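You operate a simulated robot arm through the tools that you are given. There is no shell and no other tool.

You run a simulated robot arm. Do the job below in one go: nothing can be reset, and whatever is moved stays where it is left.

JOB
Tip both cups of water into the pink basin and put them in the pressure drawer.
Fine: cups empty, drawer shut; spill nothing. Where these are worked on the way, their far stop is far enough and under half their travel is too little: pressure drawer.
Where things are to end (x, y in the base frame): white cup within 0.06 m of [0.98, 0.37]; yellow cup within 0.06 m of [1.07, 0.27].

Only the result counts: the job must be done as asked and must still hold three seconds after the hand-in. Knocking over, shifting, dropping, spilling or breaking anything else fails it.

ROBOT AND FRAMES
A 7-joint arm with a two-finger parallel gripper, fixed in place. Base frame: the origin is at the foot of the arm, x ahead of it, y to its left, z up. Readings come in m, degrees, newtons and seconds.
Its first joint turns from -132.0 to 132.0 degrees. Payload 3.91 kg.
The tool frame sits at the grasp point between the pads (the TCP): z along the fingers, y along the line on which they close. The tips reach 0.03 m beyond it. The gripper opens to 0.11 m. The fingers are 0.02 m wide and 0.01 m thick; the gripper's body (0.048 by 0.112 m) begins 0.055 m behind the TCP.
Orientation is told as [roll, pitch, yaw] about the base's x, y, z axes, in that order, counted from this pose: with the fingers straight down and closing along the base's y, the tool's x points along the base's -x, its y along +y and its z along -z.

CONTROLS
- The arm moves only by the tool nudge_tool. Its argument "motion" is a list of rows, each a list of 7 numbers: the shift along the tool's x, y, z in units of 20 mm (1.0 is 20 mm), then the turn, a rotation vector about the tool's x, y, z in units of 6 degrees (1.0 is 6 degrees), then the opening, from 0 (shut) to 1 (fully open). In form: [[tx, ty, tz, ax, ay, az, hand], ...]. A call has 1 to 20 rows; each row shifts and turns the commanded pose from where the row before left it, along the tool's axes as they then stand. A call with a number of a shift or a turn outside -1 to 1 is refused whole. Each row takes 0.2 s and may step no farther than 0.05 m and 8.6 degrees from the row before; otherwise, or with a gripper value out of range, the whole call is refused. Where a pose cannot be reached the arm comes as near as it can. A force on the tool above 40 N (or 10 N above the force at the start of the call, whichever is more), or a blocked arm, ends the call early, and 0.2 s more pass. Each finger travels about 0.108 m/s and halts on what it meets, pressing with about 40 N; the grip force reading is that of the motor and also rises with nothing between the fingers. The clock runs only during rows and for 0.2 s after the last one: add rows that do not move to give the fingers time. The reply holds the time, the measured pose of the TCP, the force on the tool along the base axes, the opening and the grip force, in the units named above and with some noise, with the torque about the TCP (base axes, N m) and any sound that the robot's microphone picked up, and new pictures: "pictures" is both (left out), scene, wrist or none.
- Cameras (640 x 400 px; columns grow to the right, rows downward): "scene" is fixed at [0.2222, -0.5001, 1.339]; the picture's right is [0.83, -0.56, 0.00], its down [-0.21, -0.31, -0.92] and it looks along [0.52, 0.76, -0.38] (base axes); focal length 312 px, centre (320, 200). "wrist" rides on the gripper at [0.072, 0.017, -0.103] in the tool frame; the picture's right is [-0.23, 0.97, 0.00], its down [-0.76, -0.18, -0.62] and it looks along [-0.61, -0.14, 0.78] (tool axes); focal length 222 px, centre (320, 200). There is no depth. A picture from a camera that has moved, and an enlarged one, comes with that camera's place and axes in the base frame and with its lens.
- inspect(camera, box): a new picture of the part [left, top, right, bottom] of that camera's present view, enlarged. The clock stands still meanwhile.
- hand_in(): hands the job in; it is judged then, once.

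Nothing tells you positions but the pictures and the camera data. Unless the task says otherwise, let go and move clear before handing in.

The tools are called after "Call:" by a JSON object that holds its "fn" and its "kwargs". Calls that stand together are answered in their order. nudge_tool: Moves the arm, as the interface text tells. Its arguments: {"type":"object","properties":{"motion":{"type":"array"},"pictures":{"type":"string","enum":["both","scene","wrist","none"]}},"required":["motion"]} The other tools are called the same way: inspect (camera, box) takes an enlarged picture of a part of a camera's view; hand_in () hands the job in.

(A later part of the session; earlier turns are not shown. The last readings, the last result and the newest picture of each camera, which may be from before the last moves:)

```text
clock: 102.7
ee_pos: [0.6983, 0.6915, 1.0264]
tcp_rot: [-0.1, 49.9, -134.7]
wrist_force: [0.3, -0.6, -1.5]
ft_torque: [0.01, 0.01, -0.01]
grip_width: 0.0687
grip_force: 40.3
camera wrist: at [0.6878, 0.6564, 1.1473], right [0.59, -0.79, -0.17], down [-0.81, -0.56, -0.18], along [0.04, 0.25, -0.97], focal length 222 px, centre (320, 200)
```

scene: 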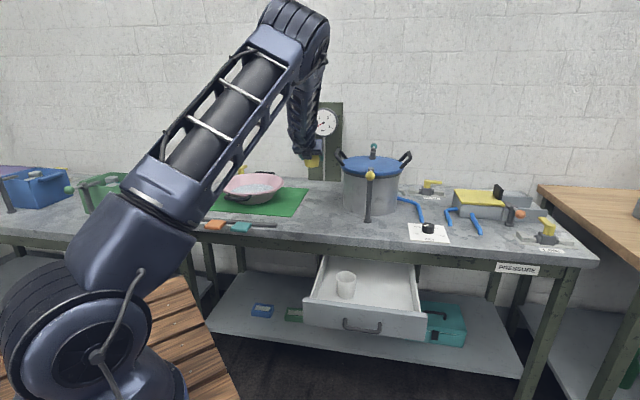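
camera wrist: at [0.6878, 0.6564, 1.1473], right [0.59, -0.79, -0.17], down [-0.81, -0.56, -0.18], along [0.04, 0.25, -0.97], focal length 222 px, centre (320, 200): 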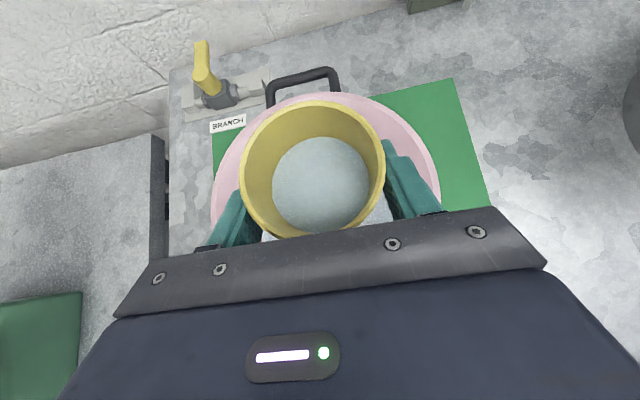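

The yellow cup is centred over the basin, as the white one was. I repeat the same slow roll to pour.

Call:
{"fn": "nudge_tool", "kwargs": {"motion": [[0, 0, 0, 0, 0, -0.5, 0.4], [0, 0, 0, 0, 0, -0.75, 0.4], [0, 0, 0, 0, 0, -0.75, 0.4], [0, 0, 0, 0, 0, -0.75, 0.4], [0, 0, 0, 0, 0, -0.75, 0.4], [0, 0, 0, 0, 0, -0.75, 0.4], [0, 0, 0, 0, 0, -0.75, 0.4], [0, 0, 0, 0, 0, -0.75, 0.4], [0, 0, 0, 0, 0, -0.75, 0.4], [0, 0, 0, 0, 0, -0.75, 0.4], [0, 0, 0, 0, 0, -0.75, 0.4], [0, 0, 0, 0, 0, -0.75, 0.4], [0, 0, 0, 0, 0, -0.75, 0.4], [0, 0, 0, 0, 0, -0.75, 0.4], [0, 0, 0, 0, 0, -0.75, 0.4], [0, 0, 0, 0, 0, -0.75, 0.4], [0, 0, 0, 0, 0, 0, 0.4]], "pictures": "both"}}

Call:
{"fn": "nudge_tool", "kwargs": {"motion": [[0, 0, 0, 0, 0, -0.6, 0.4], [0, 0, 0, 0, 0, -0.6, 0.4], [0, 0, 0, 0, 0, -0.6, 0.4], [0, 0, 0, 0, 0, -0.6, 0.4], [0, 0, 0, 0, 0, -0.6, 0.4], [0, 0, 0, 0, 0, -0.6, 0.4], [0, 0, 0, 0, 0, -0.6, 0.4], [0, 0, 0, 0, 0, -0.6, 0.4], [0, 0, 0, 0, 0, -0.6, 0.4], [0, 0, 0, 0, 0, -0.6, 0.4], [0, 0, 0, 0, 0, -0.6, 0.4], [0, 0, 0, 0, 0, -0.6, 0.4], [0, 0, 0, 0, 0, -0.6, 0.4], [0, 0, 0, 0, 0, -0.6, 0.4], [0, 0, 0, 0, 0, 0, 0.4], [0, 0, 0, 0, 0, 0, 0.4]], "pictures": "both"}}

Call:
{"fn": "nudge_tool", "kwargs": {"motion": [[0, 0, 0, 0, 0, -0.8, 0.4], [0, 0, 0, 0, 0, -0.8, 0.4], [0, 0, 0, 0, 0, -0.8, 0.4], [0, 0, 0, 0, 0, -0.8, 0.4], [0, 0, 0, 0, 0, -0.8, 0.4], [0, 0, 0, 0, 0, -0.8, 0.4], [0, 0, 0, 0, 0, -0.8, 0.4], [0, 0, 0, 0, 0, -0.8, 0.4], [0, 0, 0, 0, 0, -0.8, 0.4], [0, 0, 0, 0, 0, 0, 0.4], [0, 0, 0, 0, 0, 0, 0.4], [0, 0, 0, 0, 0, 0, 0.4], [0, 0, 0, 0, 0, 0, 0.4], [0, 0, 0, 0, 0, 0, 0.4]], "pictures": "both"}}

```text
clock: 106.3
ee_pos: [0.6973, 0.6911, 1.0252]
tcp_rot: [48.2, 14.8, -57.3]
wrist_force: [0.8, -0.4, -1.0]
ft_torque: [-0.03, 0.06, 0.01]
grip_width: 0.0688
grip_force: 39.4
camera wrist: at [0.616, 0.6983, 1.1228], right [0.76, 0.01, 0.64], down [-0.06, -1.0, 0.08], along [0.64, -0.1, -0.76], focal length 222 px, centre (320, 200)
```

scene: 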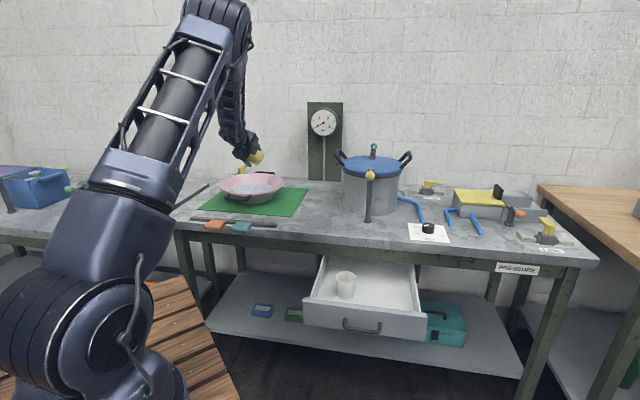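
wrist: 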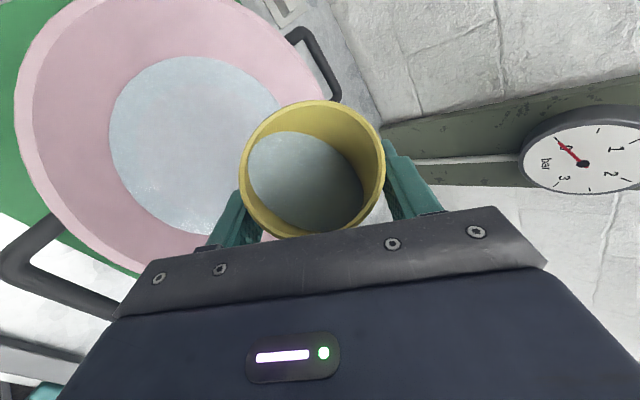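

```text
clock: 109.7
ee_pos: [0.6986, 0.6909, 1.0261]
tcp_rot: [45.6, -23.1, -23.4]
wrist_force: [0.4, 0.3, -1.0]
ft_torque: [0.0, -0.03, 0.02]
grip_width: 0.0684
grip_force: 39.8
camera wrist: at [0.5816, 0.6749, 1.0748], right [0.21, 0.65, 0.73], down [0.3, -0.75, 0.58], along [0.93, 0.1, -0.36], focal length 222 px, centre (320, 200)
```

scene: 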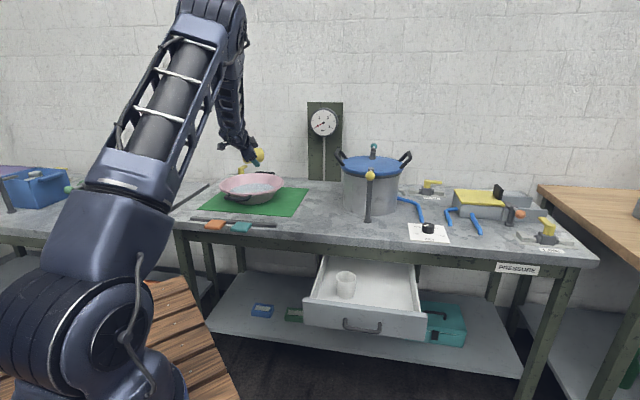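
wrist: 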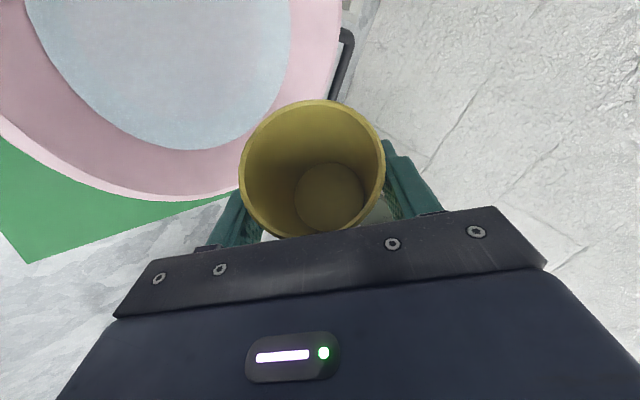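

```text
clock: 112.7
ee_pos: [0.6983, 0.691, 1.0264]
tcp_rot: [18.1, -47.2, 21.5]
wrist_force: [-0.2, -0.2, -0.4]
ft_torque: [0.04, 0.0, -0.01]
grip_width: 0.0685
grip_force: 40.3
camera wrist: at [0.5871, 0.6318, 1.0431], right [-0.4, 0.84, 0.37], down [0.25, -0.29, 0.92], along [0.88, 0.46, -0.09], focal length 222 px, centre (320, 200)
```

scene: 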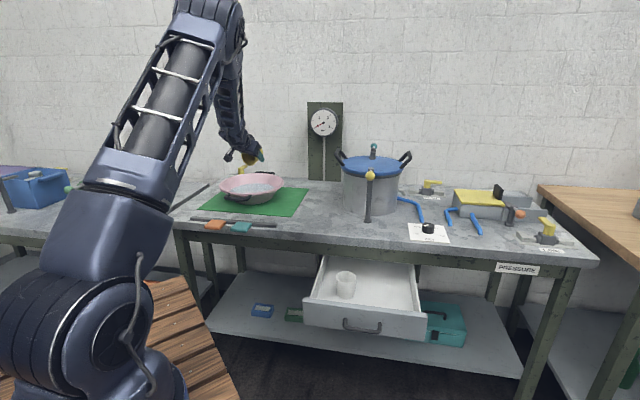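
wrist: 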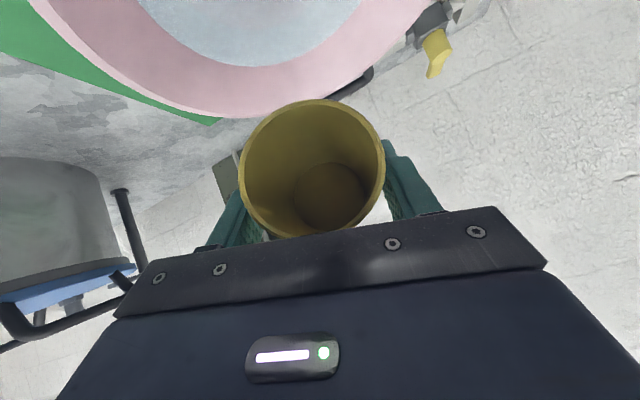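

The yellow cup is empty as well, with no water outside the basin. I roll it back upright.

Call:
{"fn": "nudge_tool", "kwargs": {"motion": [[0, 0, 0, 0, 0, 1, 0.4], [0, 0, 0, 0, 0, 1, 0.4], [0, 0, 0, 0, 0, 1, 0.4], [0, 0, 0, 0, 0, 1, 0.4], [0, 0, 0, 0, 0, 1, 0.4], [0, 0, 0, 0, 0, 1, 0.4], [0, 0, 0, 0, 0, 1, 0.4], [0, 0, 0, 0, 0, 1, 0.4], [0, 0, 0, 0, 0, 1, 0.4], [0, 0, 0, 0, 0, 1, 0.4], [0, 0, 0, 0, 0, 1, 0.4], [0, 0, 0, 0, 0, 1, 0.4], [0, 0, 0, 0, 0, 1, 0.4], [0, 0, 0, 0, 0, 1, 0.4], [0, 0, 0, 0, 0, 1, 0.4], [0, 0, 0, 0, 0, 1, 0.4], [0, 0, 0, 0, 0, 1, 0.4], [0, 0, 0, 0, 0, 1, 0.4], [0, 0, 0, 0, 0, 1, 0.4], [0, 0, 0, 0, 0, 1, 0.4]], "pictures": "none"}}

Call:
{"fn": "nudge_tool", "kwargs": {"motion": [[0, 0, 0, 0, 0, 0.919, 0.4], [0, 0, 0, 0, 0, 0.919, 0.4], [0, 0, 0, 0, 0, 0.919, 0.4], [0, 0, 0, 0, 0, 0.919, 0.4], [0, 0, 0, 0, 0, 0.919, 0.4], [0, 0, 0, 0, 0, 0.919, 0.4], [0, 0, 0, 0, 0, 0.919, 0.4], [0, 0, 0, 0, 0, 0.919, 0.4], [0, 0, 0, 0, 0, 0, 0.4]]}}

Call:
{"fn": "inspect", "kwargs": {"camera": "scene", "box": [290, 245, 440, 350]}}

```text
clock: 116.9
ee_pos: [0.6972, 0.6904, 1.026]
tcp_rot: [39.5, 33.4, -78.3]
wrist_force: [0.7, -0.2, 0.1]
ft_torque: [0.01, 0.02, -0.02]
grip_width: 0.0684
grip_force: 40.1
```

```text
clock: 118.9
ee_pos: [0.6969, 0.6918, 1.0264]
tcp_rot: [-0.2, 49.8, -134.7]
wrist_force: [-0.3, -0.8, 0.5]
ft_torque: [-0.01, 0.02, 0.01]
grip_width: 0.0687
grip_force: 40.4
camera wrist: at [0.6868, 0.657, 1.1475], right [0.59, -0.79, -0.18], down [-0.81, -0.56, -0.18], along [0.04, 0.25, -0.97], focal length 222 px, centre (320, 200)
```

scene: 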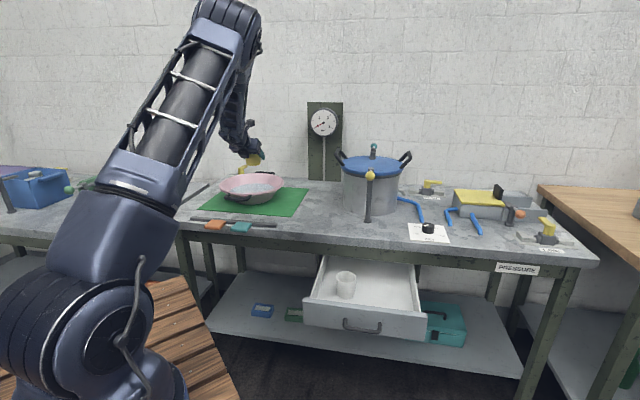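
wrist: 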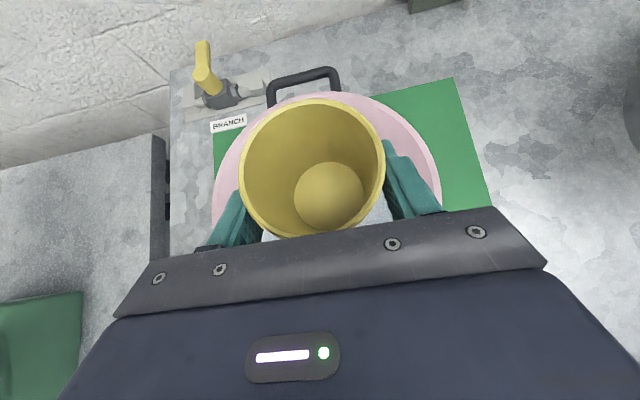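

```text
3.81 times, centred on (365, 298) of scene
camera zoom: at [0.2222, -0.5001, 1.339], right [0.83, -0.56, 0.0], down [-0.21, -0.31, -0.92], along [0.52, 0.76, -0.38], focal length 1186 px, centre (149, -171)
```

zoom: 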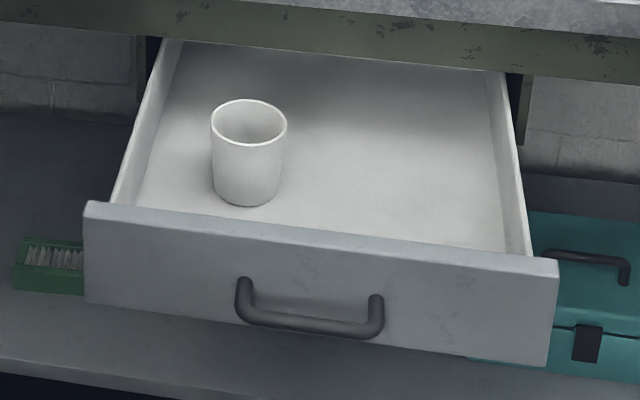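

Both cups are empty; the white one stands where planned and the drawer has not moved. I carry the yellow cup by the same way to above its spot in the drawer.

Call:
{"fn": "nudge_tool", "kwargs": {"motion": [[-0.461, 0.978, -0.549, 0, 0, 0, 0.4], [-0.461, 0.978, -0.549, 0, 0, 0, 0.4], [-0.461, 0.978, -0.549, 0, 0, 0, 0.4], [-0.461, 0.978, -0.549, 0, 0, 0, 0.4], [-0.461, 0.978, -0.549, 0, 0, 0, 0.4], [-0.461, 0.978, -0.549, 0, 0, 0, 0.4], [-0.461, 0.978, -0.549, 0, 0, 0, 0.4], [-0.461, 0.978, -0.549, 0, 0, 0, 0.4], [-0.461, 0.978, -0.549, 0, 0, 0, 0.4], [-0.461, 0.978, -0.549, 0, 0, 0, 0.4], [-0.461, 0.978, -0.549, 0, 0, 0, 0.4], [-0.461, 0.978, -0.549, 0, 0, 0, 0.4], [-0.461, 0.978, -0.549, 0, 0, 0, 0.4], [-0.461, 0.978, -0.549, 0, 0, 0, 0.4], [-0.461, 0.978, -0.549, 0, 0, 0, 0.4], [-0.461, 0.978, -0.549, 0, 0, 0, 0.4], [-0.461, 0.978, -0.549, 0, 0, 0, 0.4], [-0.461, 0.978, -0.549, 0, 0, 0, 0.4], [-0.461, 0.978, -0.549, 0, 0, 0, 0.4], [-0.461, 0.978, -0.549, 0, 0, 0, 0.4]], "pictures": "none"}}

Call:
{"fn": "nudge_tool", "kwargs": {"motion": [[-0.461, 0.978, -0.549, 0, 0, 0, 0.4], [-0.461, 0.978, -0.549, 0, 0, 0, 0.4], [-0.036, 0.959, -0.043, 0, 0, 0, 0.4], [-0.036, 0.959, -0.043, 0, 0, 0, 0.4], [-0.036, 0.959, -0.043, 0, 0, 0, 0.4], [-0.036, 0.959, -0.043, 0, 0, 0, 0.4], [-0.036, 0.959, -0.043, 0, 0, 0, 0.4], [-0.036, 0.959, -0.043, 0, 0, 0, 0.4], [-0.036, 0.959, -0.043, 0, 0, 0, 0.4], [0, 0, 0, 0, 0, 0, 0.4]]}}

```text
clock: 123.1
ee_pos: [0.7746, 0.2128, 1.0283]
tcp_rot: [-0.1, 50.0, -134.6]
wrist_force: [-0.4, 0.8, -0.6]
ft_torque: [0.0, 0.0, -0.02]
grip_width: 0.0683
grip_force: 40.3
```

```text
clock: 125.3
ee_pos: [0.8736, 0.0638, 1.0256]
tcp_rot: [-0.2, 49.9, -134.7]
wrist_force: [0.5, -0.3, 0.5]
ft_torque: [-0.02, 0.03, 0.01]
grip_width: 0.0683
grip_force: 40.1
camera wrist: at [0.8632, 0.0287, 1.1475], right [0.59, -0.79, -0.17], down [-0.81, -0.56, -0.18], along [0.04, 0.25, -0.97], focal length 222 px, centre (320, 200)
```

scene: 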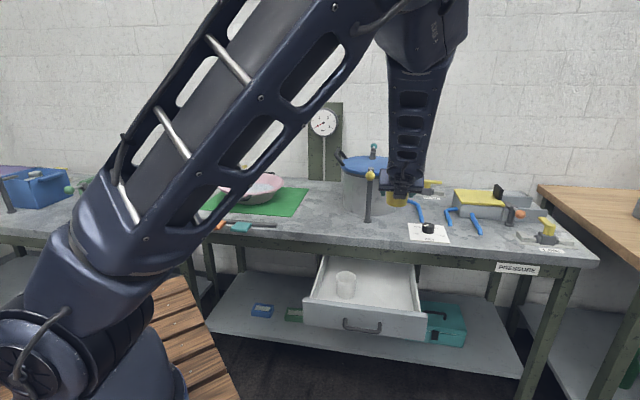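
wrist: 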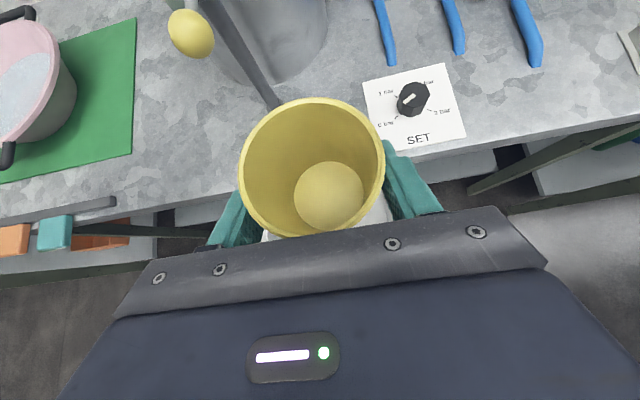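

The yellow cup is above its spot. I lower it the same way, first to just above the drawer.

Call:
{"fn": "nudge_tool", "kwargs": {"motion": [[-0.5, 0, 0.42, 0, 0, 0, 0.4], [-0.95, 0, 0.797, 0, 0, 0, 0.4], [-0.95, 0, 0.797, 0, 0, 0, 0.4], [-0.95, 0, 0.797, 0, 0, 0, 0.4], [-0.95, 0, 0.797, 0, 0, 0, 0.4], [-0.95, 0, 0.797, 0, 0, 0, 0.4], [-0.95, 0, 0.797, 0, 0, 0, 0.4], [-0.95, 0, 0.797, 0, 0, 0, 0.4], [-0.95, 0, 0.797, 0, 0, 0, 0.4], [-0.95, 0, 0.797, 0, 0, 0, 0.4], [-0.5, 0, 0.42, 0, 0, 0, 0.4], [0, 0, 0, 0, 0, 0, 0.4]]}}

```text
clock: 127.9
ee_pos: [0.8734, 0.0629, 0.7772]
tcp_rot: [-0.1, 49.9, -134.6]
wrist_force: [0.7, -0.2, -0.5]
ft_torque: [0.02, 0.02, 0.0]
grip_width: 0.0687
grip_force: 39.6
camera wrist: at [0.8622, 0.0288, 0.8988], right [0.59, -0.79, -0.17], down [-0.81, -0.56, -0.18], along [0.04, 0.25, -0.97], focal length 222 px, centre (320, 200)
```

scene: 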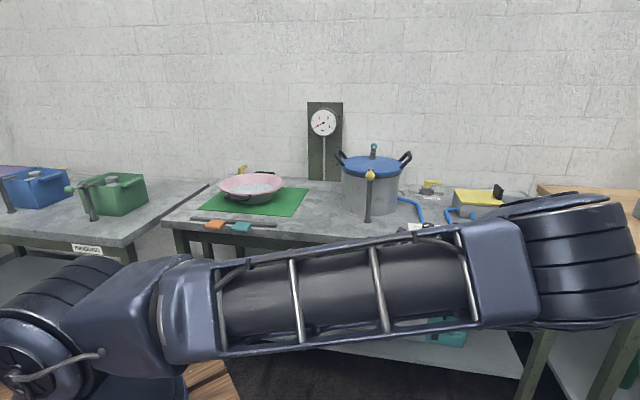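
wrist: 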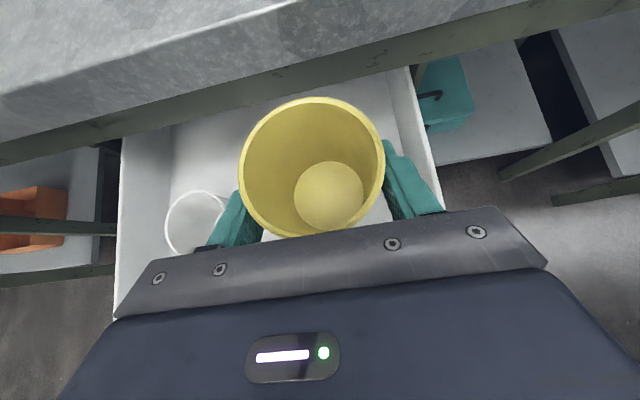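

White cup, walls and apron are all clear of the gripper (3 cm or more). I continue lowering.

Call:
{"fn": "nudge_tool", "kwargs": {"motion": [[-0.383, 0, 0.321, 0, 0, 0, 0.4], [-0.383, 0, 0.321, 0, 0, 0, 0.4], [-0.383, 0, 0.321, 0, 0, 0, 0.4], [-0.383, 0, 0.321, 0, 0, 0, 0.4], [-0.383, 0, 0.321, 0, 0, 0, 0.4], [-0.383, 0, 0.321, 0, 0, 0, 0.4], [-0.383, 0, 0.321, 0, 0, 0, 0.4], [-0.383, 0, 0.321, 0, 0, 0, 0.4], [-0.192, 0, 0.161, 0, 0, 0, 0.4], [0, 0, 0, 0, 0, 0, 0.4]]}}

Call:
{"fn": "nudge_tool", "kwargs": {"motion": [[-0.115, 0, 0.096, 0, 0, 0, 0.4], [-0.115, 0, 0.096, 0, 0, 0, 0.4], [-0.077, 0, 0.064, 0, 0, 0, 0.4], [0, 0, 0, 0, 0, 0, 0.4]], "pictures": "none"}}

Call:
{"fn": "nudge_tool", "kwargs": {"motion": [[-0.077, 0, 0.064, 0, 0, 0, 0.4], [-0.077, 0, 0.064, 0, 0, 0, 0.4], [0, 0, 0, 0, 0, 0, 0.4]], "pictures": "none"}}

```text
clock: 130.1
ee_pos: [0.8722, 0.064, 0.6913]
tcp_rot: [-0.1, 49.9, -134.7]
wrist_force: [-0.5, 0.3, -0.7]
ft_torque: [0.01, 0.0, 0.0]
grip_width: 0.0682
grip_force: 39.6
camera wrist: at [0.8614, 0.0293, 0.8136], right [0.59, -0.79, -0.17], down [-0.81, -0.56, -0.18], along [0.04, 0.25, -0.97], focal length 222 px, centre (320, 200)
```

scene: 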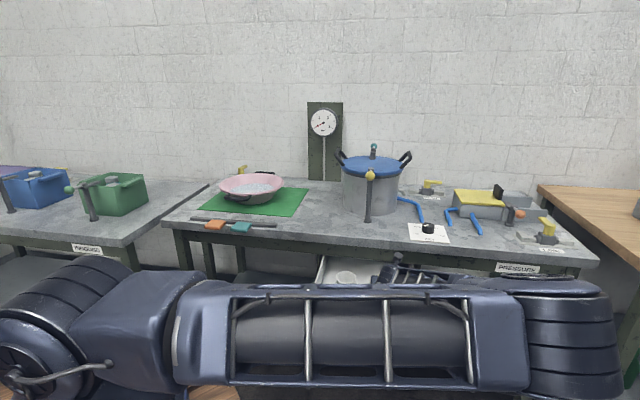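
wrist: 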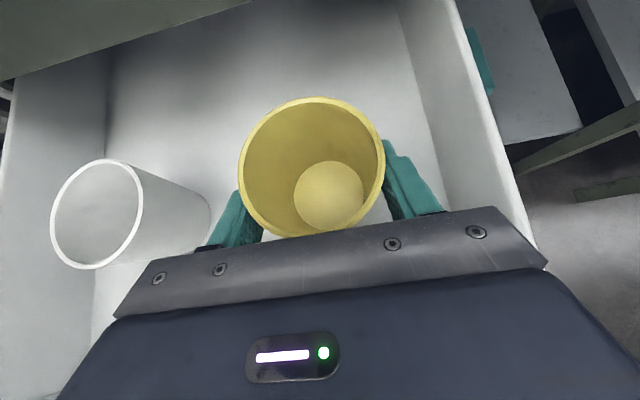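

```text
clock: 131.1
ee_pos: [0.8738, 0.0634, 0.6838]
tcp_rot: [-0.1, 49.9, -134.8]
wrist_force: [0.4, -0.1, -0.1]
ft_torque: [0.01, 0.0, -0.01]
grip_width: 0.0684
grip_force: 39.6
```

```text
clock: 131.9
ee_pos: [0.8722, 0.0637, 0.6785]
tcp_rot: [-0.1, 49.9, -134.6]
wrist_force: [-0.5, 0.1, -1.1]
ft_torque: [0.02, -0.01, -0.02]
grip_width: 0.0683
grip_force: 40.2
```

Call:
{"fn": "nudge_tool", "kwargs": {"motion": [[-0.077, 0, 0.064, 0, 0, 0, 0.4], [0, 0, 0, 0, 0, 0, 0.4]], "pictures": "none"}}

Call:
{"fn": "nudge_tool", "kwargs": {"motion": [[-0.038, 0, 0.032, 0, 0, 0, 0.4], [0, 0, 0, 0, 0, 0, 0.4]], "pictures": "none"}}

```text
clock: 132.5
ee_pos: [0.873, 0.0638, 0.677]
tcp_rot: [-0.1, 49.9, -134.7]
wrist_force: [-0.2, 0.1, -0.1]
ft_torque: [0.01, 0.03, 0.03]
grip_width: 0.0683
grip_force: 40.3
```

```text
clock: 133.1
ee_pos: [0.8714, 0.0621, 0.6769]
tcp_rot: [-0.2, 49.9, -134.7]
wrist_force: [-0.2, 0.5, -0.7]
ft_torque: [0.0, 0.01, -0.01]
grip_width: 0.0682
grip_force: 40.0
```

Call:
{"fn": "nudge_tool", "kwargs": {"motion": [[-0.058, 0, 0.048, 0, 0, 0, 0.4], [0, 0, 0, 0, 0, 0, 0.4]], "pictures": "none"}}

Call:
{"fn": "nudge_tool", "kwargs": {"motion": [[-0.058, 0, 0.048, 0, 0, 0, 0.4], [0, 0, 0, 0, 0, 0, 0.4]], "pictures": "none"}}

```text
clock: 133.7
ee_pos: [0.8723, 0.0637, 0.6765]
tcp_rot: [-0.2, 50.0, -134.6]
wrist_force: [0.0, -0.2, 5.4]
ft_torque: [0.11, 0.08, -0.01]
grip_width: 0.0686
grip_force: 39.8
```

```text
clock: 134.3
ee_pos: [0.8732, 0.064, 0.6754]
tcp_rot: [-0.1, 50.0, -134.6]
wrist_force: [3.5, -3.5, 21.9]
ft_torque: [0.06, -0.03, -0.01]
grip_width: 0.0682
grip_force: 40.1
```

The yellow cup touches the drawer floor. I ease up 1 mm and open the gripper.

Call:
{"fn": "nudge_tool", "kwargs": {"motion": [[0.05, 0, -0.042, 0, 0, 0, 0.4], [0, 0, 0, 0, 0, 0, 0.63], [0, 0, 0, 0, 0, 0, 0.75], [0, 0, 0, 0, 0, 0, 0.82], [0, 0, 0, 0, 0, 0, 0.82]]}}

```text
clock: 135.5
ee_pos: [0.8731, 0.0642, 0.6758]
tcp_rot: [-0.1, 49.9, -134.7]
wrist_force: [-0.5, 0.1, -0.1]
ft_torque: [0.0, 0.0, 0.0]
grip_width: 0.09
grip_force: 0.1
camera wrist: at [0.8621, 0.0295, 0.7971], right [0.59, -0.79, -0.17], down [-0.81, -0.56, -0.18], along [0.04, 0.25, -0.97], focal length 222 px, centre (320, 200)
```

scene: 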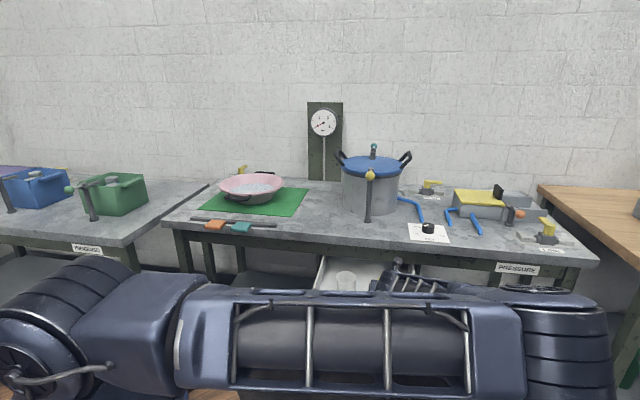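
wrist: 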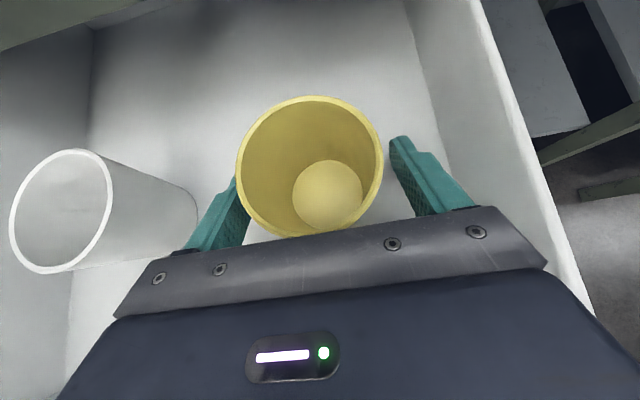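

The yellow cup stands free. I centre the fingers slightly and rise straight up.

Call:
{"fn": "nudge_tool", "kwargs": {"motion": [[0, -0.15, 0, 0, 0, 0, 0.82], [0.2, 0, -0.168, 0, 0, 0, 0.82], [0.383, 0, -0.321, 0, 0, 0, 0.82], [0.383, 0, -0.321, 0, 0, 0, 0.82], [0.575, 0, -0.482, 0, 0, 0, 0.82], [0.575, 0, -0.482, 0, 0, 0, 0.82], [0.766, 0, -0.643, 0, 0, 0, 0.82], [0.766, 0, -0.643, 0, 0, 0, 0.82], [0.957, 0, -0.803, 0, 0, 0, 0.82], [0.957, 0, -0.803, 0, 0, 0, 0.82], [0.957, 0, -0.803, 0, 0, 0, 0.82], [0.957, 0, -0.803, 0, 0, 0, 0.82], [0.957, 0, -0.803, 0, 0, 0, 0.82], [0.957, 0, -0.803, 0, 0, 0, 0.82], [0.957, 0, -0.803, 0, 0, 0, 0.82], [0.957, 0, -0.803, 0, 0, 0, 0.82], [0.957, 0, -0.803, 0, 0, 0, 0.82], [0.957, 0, -0.803, 0, 0, 0, 0.82], [0, 0, 0, 0, 0, 0, 0.82]]}}

Call:
{"fn": "inspect", "kwargs": {"camera": "scene", "box": [290, 245, 440, 350]}}

```text
clock: 139.5
ee_pos: [0.8665, 0.0614, 1.0204]
tcp_rot: [-0.1, 49.8, -134.7]
wrist_force: [0.3, 0.0, -0.7]
ft_torque: [-0.04, 0.0, -0.01]
grip_width: 0.0903
grip_force: 0.0
camera wrist: at [0.8573, 0.0285, 1.1423], right [0.59, -0.79, -0.17], down [-0.81, -0.56, -0.18], along [0.04, 0.25, -0.97], focal length 222 px, centre (320, 200)
```

scene: 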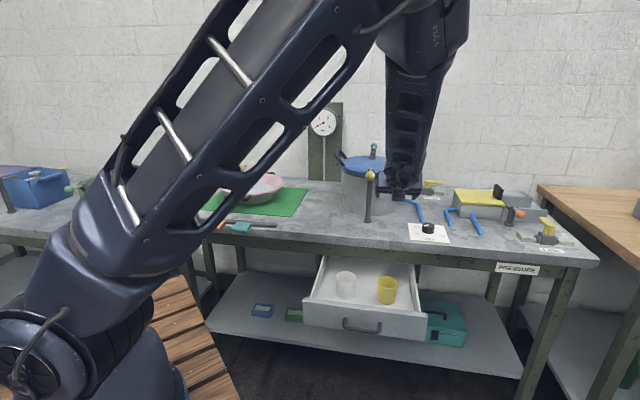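
wrist: 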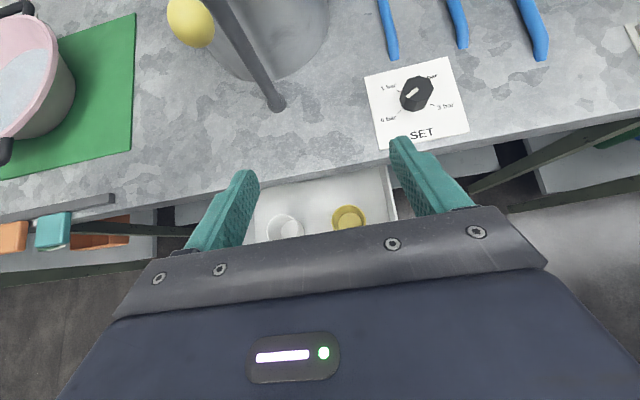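

```text
3.81 times, centred on (365, 298) of scene
camera zoom: at [0.2222, -0.5001, 1.339], right [0.83, -0.56, 0.0], down [-0.21, -0.31, -0.92], along [0.52, 0.76, -0.38], focal length 1186 px, centre (149, -171)
```

zoom: 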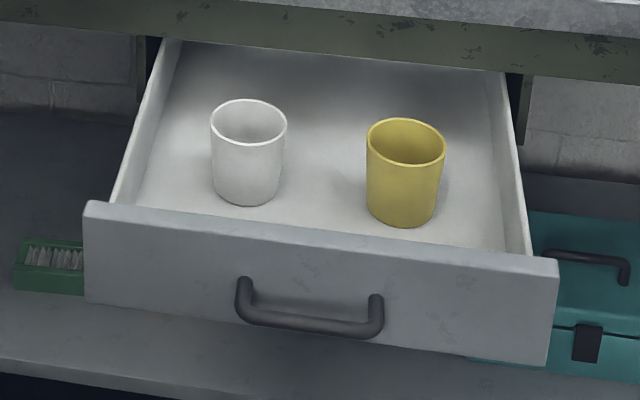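

Both cups stand in the drawer, well placed. Now I reorient the tool as for the handle (25° below horizontal, fingers closing vertically) in free air.

Call:
{"fn": "nudge_tool", "kwargs": {"motion": [[0, 0, 0, 0, 0.833, 0, 0.6], [0, 0, 0, 0, 0.833, 0, 0.45], [0, 0, 0, 0, 0.833, 0, 0.36], [0, 0, 0, 0, 0, -1, 0.36], [0, 0, 0, 0, 0, -1, 0.36], [0, 0, 0, 0, 0, -1, 0.36], [0, 0, 0, 0, 0, -1, 0.36], [0, 0, 0, 0, 0, -1, 0.36], [0, 0, 0, 0, 0, -1, 0.36], [0, 0, 0, 0, 0, -1, 0.36], [0, 0, 0, 0, 0, -1, 0.36], [0, 0, 0, 0, 0, -1, 0.36], [0, 0, 0, 0, 0, -1, 0.36], [0, 0, 0, 0, 0, -1, 0.36], [0, 0, 0, 0, 0, -1, 0.36], [0, 0, 0, 0, 0, -1, 0.36], [0, 0, 0, 0, 0, -1, 0.36], [0, 0, 0, 0, 0, -1, 0.36], [0, 0, 0, 0, 0, 0, 0.36]]}}

```text
clock: 143.5
ee_pos: [0.8704, 0.0647, 1.0206]
tcp_rot: [65.0, 0.0, -44.7]
wrist_force: [-0.7, -0.1, -0.1]
ft_torque: [0.01, 0.02, -0.01]
grip_width: 0.0398
grip_force: 0.0
camera wrist: at [0.7581, 0.0552, 1.0794], right [0.45, 0.14, 0.88], down [0.09, -0.99, 0.1], along [0.89, 0.04, -0.46], focal length 222 px, centre (320, 200)
```

scene: 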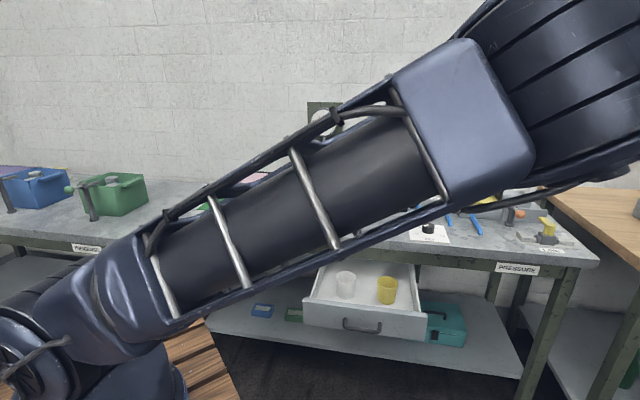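
wrist: 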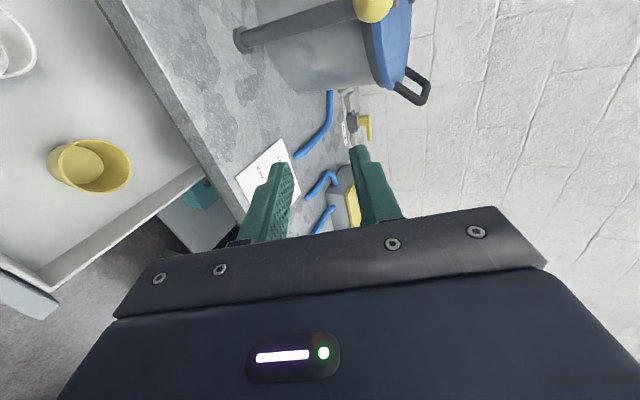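

I move back and up to the free spot in front of the bench used before the first handle grasp.

Call:
{"fn": "nudge_tool", "kwargs": {"motion": [[0.317, -0.094, -0.93, 0, 0, 0, 0.36], [0.317, -0.094, -0.93, 0, 0, 0, 0.36], [0.317, -0.094, -0.93, 0, 0, 0, 0.36], [0.317, -0.094, -0.93, 0, 0, 0, 0.36], [0.317, -0.094, -0.93, 0, 0, 0, 0.36], [0.317, -0.094, -0.93, 0, 0, 0, 0.36], [0.317, -0.094, -0.93, 0, 0, 0, 0.36], [0.317, -0.094, -0.93, 0, 0, 0, 0.36], [0.317, -0.094, -0.93, 0, 0, 0, 0.36], [0.317, -0.094, -0.93, 0, 0, 0, 0.36], [0.317, -0.094, -0.93, 0, 0, 0, 0.36], [0.317, -0.094, -0.93, 0, 0, 0, 0.36], [0.317, -0.094, -0.93, 0, 0, 0, 0.36], [0, 0, 0, 0, 0, 0, 0.36]]}}

```text
clock: 146.5
ee_pos: [0.651, -0.0391, 1.1021]
tcp_rot: [64.9, 0.1, -44.6]
wrist_force: [0.1, 0.3, 1.1]
ft_torque: [0.03, -0.03, 0.02]
grip_width: 0.0392
grip_force: 0.0
camera wrist: at [0.5384, -0.0498, 1.1599], right [0.45, 0.13, 0.88], down [0.09, -0.99, 0.1], along [0.89, 0.04, -0.46], focal length 222 px, centre (320, 200)
```

scene: 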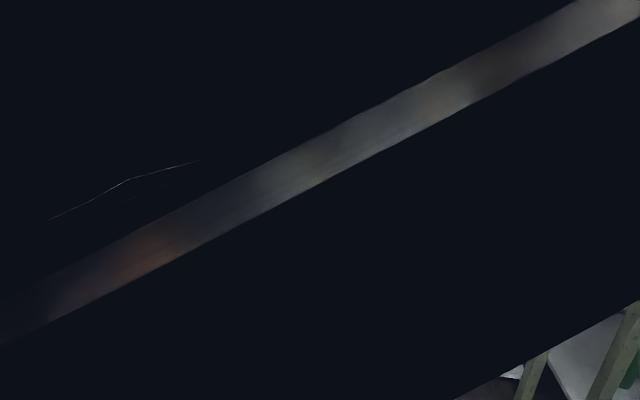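
wrist: 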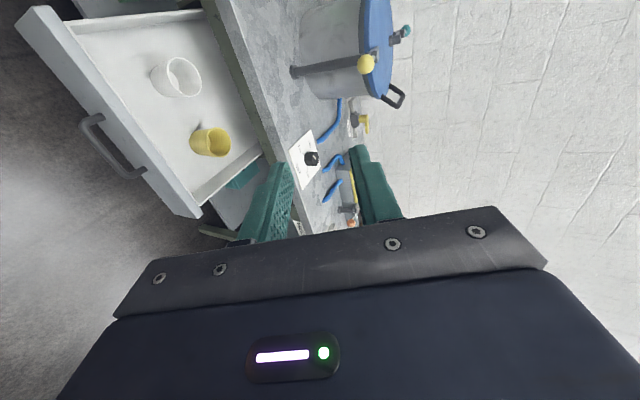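

The elbow has swung outward in front of the scene camera. I'd rather have it up as in the first handle approach, so I move to the roomier start position and look.

Call:
{"fn": "nudge_tool", "kwargs": {"motion": [[0.878, 0.9, 0.746, 0, 0, 0, 0.36], [0.878, 0.9, 0.746, 0, 0, 0, 0.36], [0.878, 0.9, 0.746, 0, 0, 0, 0.36], [0.878, 0.9, 0.746, 0, 0, 0, 0.36], [0.878, 0.9, 0.746, 0, 0, 0, 0.36], [0.878, 0.9, 0.746, 0, 0, 0, 0.36], [0.878, 0.9, 0.746, 0, 0, 0, 0.36], [0.878, 0.9, 0.746, 0, 0, 0, 0.36], [0, 0, 0, 0, 0, 0, 0.36]]}}

```text
clock: 148.5
ee_pos: [0.6708, 0.1791, 1.1818]
tcp_rot: [64.9, 0.1, -44.6]
wrist_force: [-0.6, -0.5, -0.9]
ft_torque: [0.0, 0.0, -0.02]
grip_width: 0.0397
grip_force: 0.1
camera wrist: at [0.5586, 0.169, 1.2407], right [0.45, 0.13, 0.88], down [0.09, -0.99, 0.1], along [0.89, 0.04, -0.46], focal length 222 px, centre (320, 200)
```

scene: 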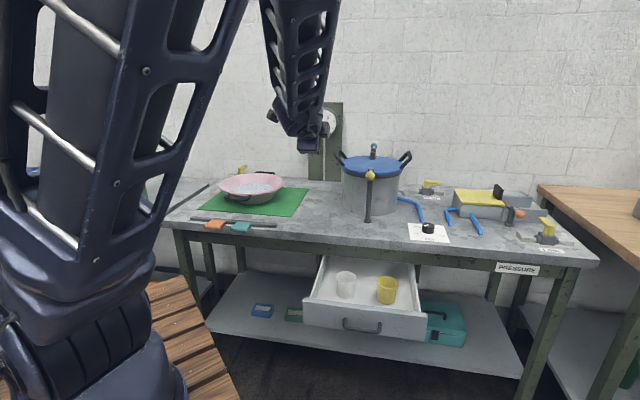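
wrist: 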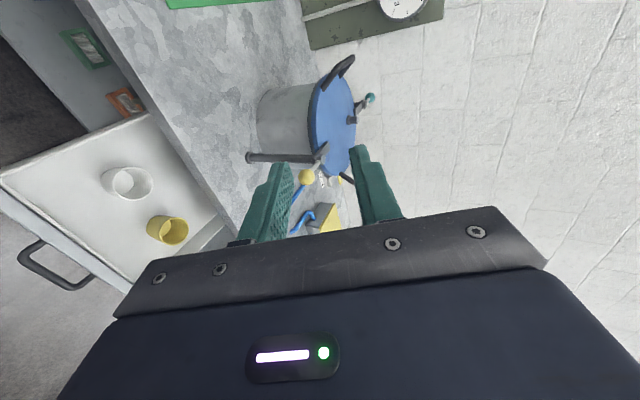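

Call:
{"fn": "nudge_tool", "kwargs": {"motion": [[0, 0, 0, 0, 0, -1, 0.36], [0, 0, 0, 0, 0, -1, 0.36], [0, 0, 0, 0, 0, -1, 0.36], [0, 0, 0, 0, 0, -1, 0.36], [0, 0, 0, 0, 0, -1, 0.36], [0, 0, 0, 0, 0, -1, 0.36], [0, 0, 0, 0, 0, -1, 0.36], [0, 0, 0, 0, 0, -1, 0.36], [0, 0, 0, 0, 0, -1, 0.36], [0, 0, 0, 0, 0, -1, 0.36], [0, 0, 0, 0, 0, -1, 0.36], [0, 0, 0, 0, 0, -1, 0.36], [0, 0, 0, 0, 0, -1, 0.36], [0, 0, 0, 0, 0, -1, 0.36], [0, 0, 0, 0, 0, -1, 0.36], [0, 0, 0, 0, 0, 0, 0.36]], "pictures": "scene"}}

Call:
{"fn": "nudge_tool", "kwargs": {"motion": [[0, 0, 0, 0, 0.985, 0, 0.36], [0, 0, 0, 0, 0.985, 0, 0.36], [0, 0, 0, 0, 0.985, 0, 0.36], [0, 0, 0, 0, 0.985, 0, 0.36], [0, 0, 0, 0, 0.985, 0, 0.36], [0, 0, 0, 0, 0.985, 0, 0.36], [0, 0, 0, 0, 0.985, 0, 0.36], [0, 0, 0, 0, 0.985, 0, 0.36], [0, 0, 0, 0, 0.985, 0, 0.36], [0, 0, 0, 0, 0.985, 0, 0.36], [0, 0, 0, 0, 0.985, 0, 0.36], [0, 0, 0, 0, 0, 0, 0.36]], "pictures": "scene"}}

```text
clock: 151.9
ee_pos: [0.6702, 0.1799, 1.1816]
tcp_rot: [0.0, -64.9, 45.5]
wrist_force: [0.9, 0.4, 0.4]
ft_torque: [-0.05, 0.02, 0.01]
grip_width: 0.0395
grip_force: 0.1
```

scene: 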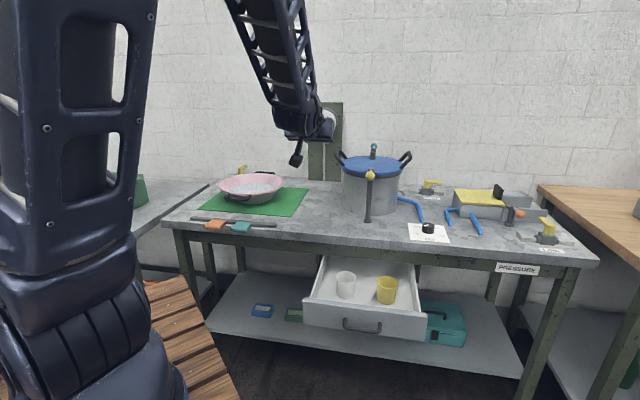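

```text
clock: 154.5
ee_pos: [0.6692, 0.1779, 1.1812]
tcp_rot: [0.0, 0.0, 45.4]
wrist_force: [0.5, 0.2, -0.5]
ft_torque: [0.02, -0.03, 0.02]
grip_width: 0.0393
grip_force: 0.1
```

scene: 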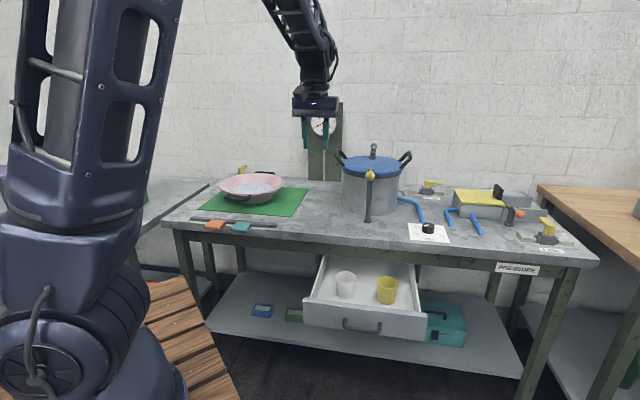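

The elbow is back up. I repeat the original path: move in front of the drawer with the tool down, tilt 65°, then roll 90°.

Call:
{"fn": "nudge_tool", "kwargs": {"motion": [[0.936, -0.775, 0.433, 0, 0, 0, 0.36], [0.936, -0.775, 0.433, 0, 0, 0, 0.36], [0.936, -0.775, 0.433, 0, 0, 0, 0.36], [0.936, -0.775, 0.433, 0, 0, 0, 0.36], [0.936, -0.775, 0.433, 0, 0, 0, 0.36], [0.936, -0.775, 0.433, 0, 0, 0, 0.36], [0.936, -0.775, 0.433, 0, 0, 0, 0.36], [0.936, -0.775, 0.433, 0, 0, 0, 0.36], [0.936, -0.775, 0.433, 0, 0, 0, 0.36], [0, 0, 0, 0, -0.985, 0, 0.36], [0, 0, 0, 0, -0.985, 0, 0.36], [0, 0, 0, 0, -0.985, 0, 0.36], [0, 0, 0, 0, -0.985, 0, 0.36], [0, 0, 0, 0, -0.985, 0, 0.36], [0, 0, 0, 0, -0.985, 0, 0.36], [0, 0, 0, 0, -0.985, 0, 0.36], [0, 0, 0, 0, -0.985, 0, 0.36], [0, 0, 0, 0, -0.985, 0, 0.36], [0, 0, 0, 0, -0.985, 0, 0.36], [0, 0, 0, 0, -0.985, 0, 0.36]], "pictures": "none"}}

Call:
{"fn": "nudge_tool", "kwargs": {"motion": [[0, 0, 0, 0, 0, 1, 0.36], [0, 0, 0, 0, 0, 1, 0.36], [0, 0, 0, 0, 0, 1, 0.36], [0, 0, 0, 0, 0, 1, 0.36], [0, 0, 0, 0, 0, 1, 0.36], [0, 0, 0, 0, 0, 1, 0.36], [0, 0, 0, 0, 0, 1, 0.36], [0, 0, 0, 0, 0, 1, 0.36], [0, 0, 0, 0, 0, 1, 0.36], [0, 0, 0, 0, 0, 1, 0.36], [0, 0, 0, 0, 0, 1, 0.36], [0, 0, 0, 0, 0, 1, 0.36], [0, 0, 0, 0, 0, 1, 0.36], [0, 0, 0, 0, 0, 1, 0.36], [0, 0, 0, 0, 0, 1, 0.36], [0, 0, 0, 0, 0, 0, 0.36]]}}

```text
clock: 158.7
ee_pos: [0.6509, -0.0387, 1.1014]
tcp_rot: [0.0, -65.0, 45.3]
wrist_force: [0.5, -0.1, 0.0]
ft_torque: [0.01, 0.0, 0.03]
grip_width: 0.0397
grip_force: 0.1
```

```text
clock: 162.1
ee_pos: [0.6514, -0.041, 1.104]
tcp_rot: [64.9, 0.1, -44.6]
wrist_force: [0.1, 0.3, 0.2]
ft_torque: [-0.01, -0.01, -0.01]
grip_width: 0.0397
grip_force: 0.1
camera wrist: at [0.5394, -0.05, 1.1619], right [0.45, 0.13, 0.88], down [0.09, -0.99, 0.1], along [0.89, 0.04, -0.46], focal length 222 px, centre (320, 200)
```

scene: 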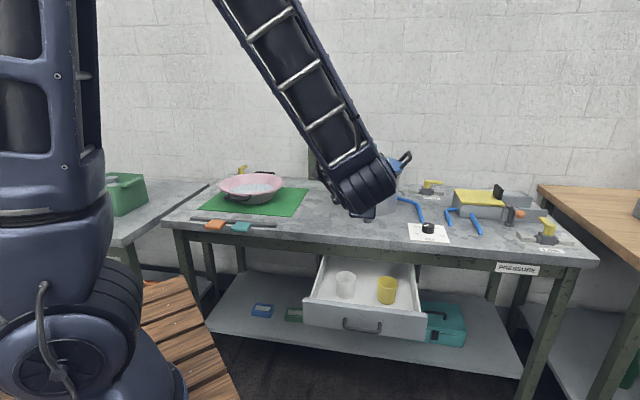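
wrist: 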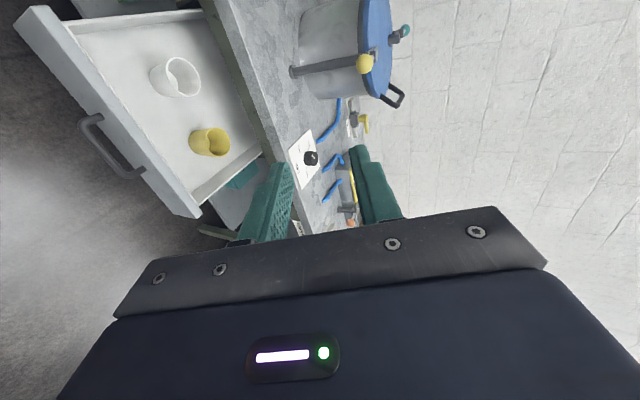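

The configuration is the same as in the first handle approach. I descend to just in front of the drawer handle.

Call:
{"fn": "nudge_tool", "kwargs": {"motion": [[-0.026, -0.977, 0.388, 0, 0, 0, 0.36], [-0.026, -0.977, 0.388, 0, 0, 0, 0.36], [-0.026, -0.977, 0.388, 0, 0, 0, 0.36], [-0.026, -0.977, 0.388, 0, 0, 0, 0.36], [-0.026, -0.977, 0.388, 0, 0, 0, 0.36], [-0.026, -0.977, 0.388, 0, 0, 0, 0.36], [-0.026, -0.977, 0.388, 0, 0, 0, 0.36], [-0.026, -0.977, 0.388, 0, 0, 0, 0.36], [-0.026, -0.977, 0.388, 0, 0, 0, 0.36], [-0.026, -0.977, 0.388, 0, 0, 0, 0.36], [-0.026, -0.977, 0.388, 0, 0, 0, 0.36], [-0.026, -0.977, 0.388, 0, 0, 0, 0.36], [-0.026, -0.977, 0.388, 0, 0, 0, 0.36], [-0.026, -0.977, 0.388, 0, 0, 0, 0.36], [-0.026, -0.977, 0.388, 0, 0, 0, 0.36], [-0.026, -0.977, 0.388, 0, 0, 0, 0.36], [-0.026, -0.977, 0.388, 0, 0, 0, 0.36], [0, 0, 0, 0, 0, 0, 0.36]]}}

```text
clock: 165.9
ee_pos: [0.6432, -0.0598, 0.7449]
tcp_rot: [65.0, 0.0, -44.6]
wrist_force: [0.0, 0.1, 0.0]
ft_torque: [0.03, 0.02, 0.04]
grip_width: 0.0396
grip_force: 0.1
camera wrist: at [0.5301, -0.0695, 0.8041], right [0.45, 0.13, 0.88], down [0.09, -0.99, 0.1], along [0.89, 0.04, -0.46], focal length 222 px, centre (320, 200)
```

scene: 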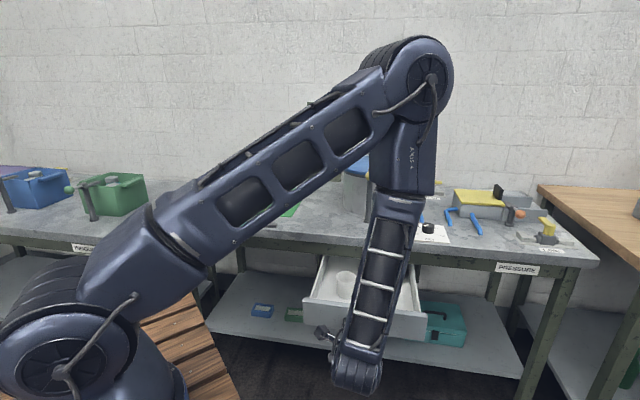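
wrist: 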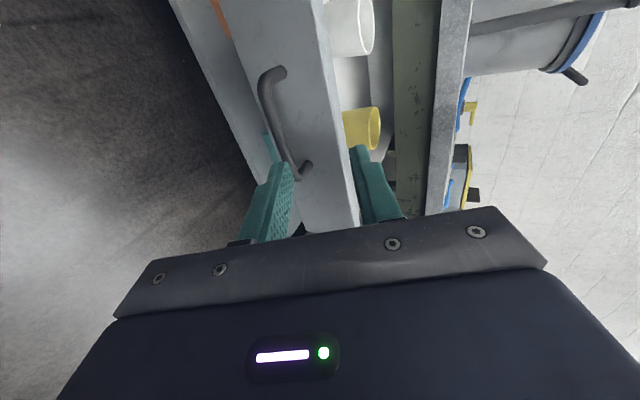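

Call:
{"fn": "inspect", "kwargs": {"camera": "wrist", "box": [220, 50, 400, 200]}}

Call:
{"fn": "inspect", "kwargs": {"camera": "scene", "box": [300, 280, 420, 380]}}

```text
2.67 times, centred on (310, 125) of wrist
camera zoom: at [0.5301, -0.0695, 0.8041], right [0.45, 0.13, 0.88], down [0.09, -0.99, 0.1], along [0.89, 0.04, -0.46], focal length 592 px, centre (347, 400)
```

zoom: 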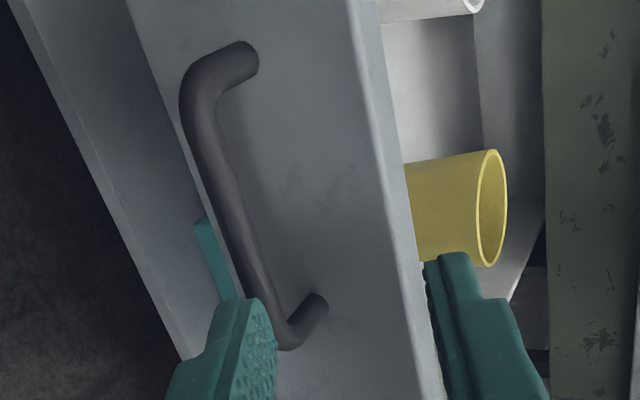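

```text
4.00 times, centred on (360, 330) of scene
camera zoom: at [0.2222, -0.5001, 1.339], right [0.83, -0.56, 0.0], down [-0.21, -0.31, -0.92], along [0.52, 0.76, -0.38], focal length 1246 px, centre (160, -320)
```

zoom: 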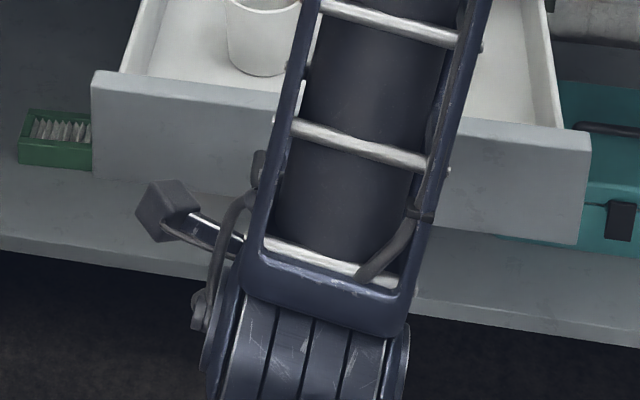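

The bar's height and distance match (z≈0.671); I lower the last 4 cm in front of it and check.

Call:
{"fn": "nudge_tool", "kwargs": {"motion": [[0.07, -0.906, 0.42, 0, 0, 0, 0.36], [0.07, -0.906, 0.42, 0, 0, 0, 0.36], [0, 0, 0, 0, 0, 0, 0.36]], "pictures": "wrist"}}

```text
clock: 166.7
ee_pos: [0.6413, -0.0567, 0.7067]
tcp_rot: [64.8, 0.0, -44.6]
wrist_force: [0.0, 0.9, 0.2]
ft_torque: [0.04, 0.03, 0.0]
grip_width: 0.0396
grip_force: 0.1
camera wrist: at [0.5294, -0.0672, 0.7648], right [0.45, 0.13, 0.88], down [0.09, -0.99, 0.1], along [0.89, 0.04, -0.46], focal length 222 px, centre (320, 200)
```

wrist: 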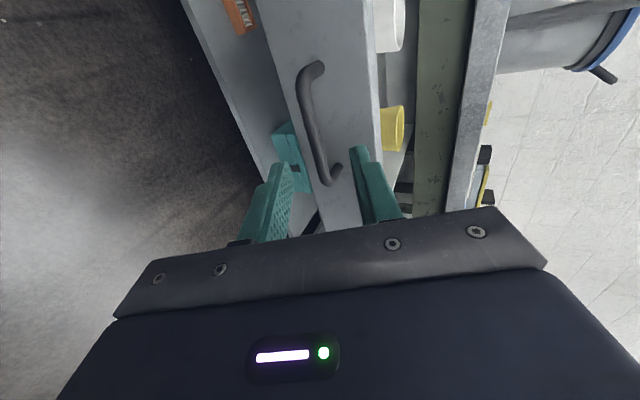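

The bar is lined up between the fingers. I advance 6 cm and close on it.

Call:
{"fn": "nudge_tool", "kwargs": {"motion": [[0, -0.025, 0.75, 0, 0, 0, 0.36], [0, -0.025, 0.75, 0, 0, 0, 0.36], [0, -0.025, 0.75, 0, 0, 0, 0.36], [0, 0, 0.7, 0, 0, 0, 0.36], [0, 0, 0, 0, 0, 0, 0.36]], "pictures": "wrist"}}

```text
clock: 167.9
ee_pos: [0.6788, -0.0203, 0.6801]
tcp_rot: [64.9, 0.2, -44.6]
wrist_force: [0.4, 0.9, 0.6]
ft_torque: [-0.02, -0.02, 0.0]
grip_width: 0.0396
grip_force: 0.1
camera wrist: at [0.5651, -0.0299, 0.7387], right [0.45, 0.13, 0.88], down [0.09, -0.99, 0.1], along [0.89, 0.04, -0.46], focal length 222 px, centre (320, 200)
```

wrist: 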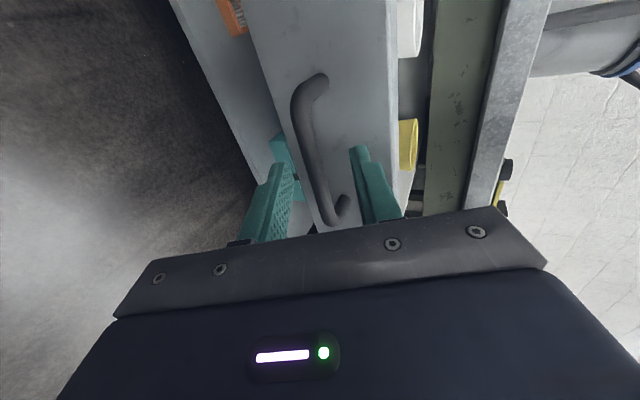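

The view matches the first grasp. I shift 4 mm to centre on the bar and close.

Call:
{"fn": "nudge_tool", "kwargs": {"motion": [[0, -0.2, 0, 0, 0, 0, 0.36], [0, 0, 0, 0, 0, 0, 0.2], [0, 0, 0, 0, 0, 0, 0], [0, 0, 0, 0, 0, 0, 0], [0, 0, 0, 0, 0, 0, 0]], "pictures": "none"}}

```text
clock: 169.1
ee_pos: [0.6763, -0.0215, 0.6769]
tcp_rot: [64.9, 0.1, -44.7]
wrist_force: [0.3, 0.5, 1.1]
ft_torque: [0.15, 0.13, 0.07]
grip_width: 0.012
grip_force: 45.3
```

The handle is gripped with little load. I push the drawer in slowly and smoothly.

Call:
{"fn": "nudge_tool", "kwargs": {"motion": [[0, 0.042, 0.091, 0, 0, 0, 0], [0, 0.085, 0.181, 0, 0, 0, 0], [0, 0.127, 0.272, 0, 0, 0, 0], [0, 0.169, 0.362, 0, 0, 0, 0], [0, 0.169, 0.362, 0, 0, 0, 0], [0, 0.169, 0.362, 0, 0, 0, 0], [0, 0.169, 0.362, 0, 0, 0, 0], [0, 0.169, 0.362, 0, 0, 0, 0], [0, 0.127, 0.272, 0, 0, 0, 0], [0, 0.085, 0.181, 0, 0, 0, 0], [0, 0, 0, 0, 0, 0, 0]], "pictures": "wrist"}}

```text
clock: 171.5
ee_pos: [0.7197, 0.0216, 0.6767]
tcp_rot: [64.7, 0.0, -44.7]
wrist_force: [1.7, -1.6, -7.4]
ft_torque: [0.04, 0.31, 0.43]
grip_width: 0.0117
grip_force: 45.1
stopped in row 11: the force on the tool passed its limit at 41 N (the readings are from after the stop); the commanded pose is now the measured one
camera wrist: at [0.6078, 0.0121, 0.7358], right [0.46, 0.14, 0.88], down [0.09, -0.99, 0.1], along [0.89, 0.04, -0.46], focal length 222 px, centre (320, 200)
```

wrist: 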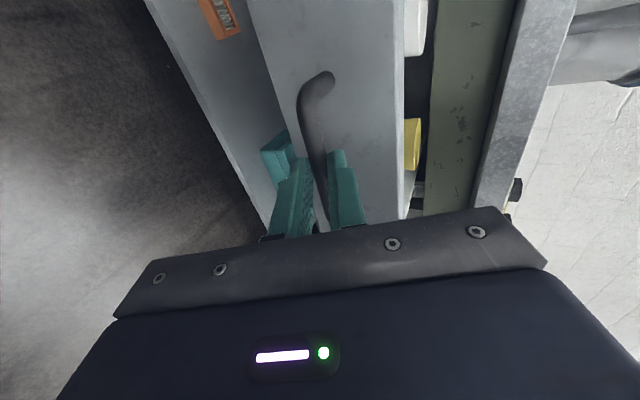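

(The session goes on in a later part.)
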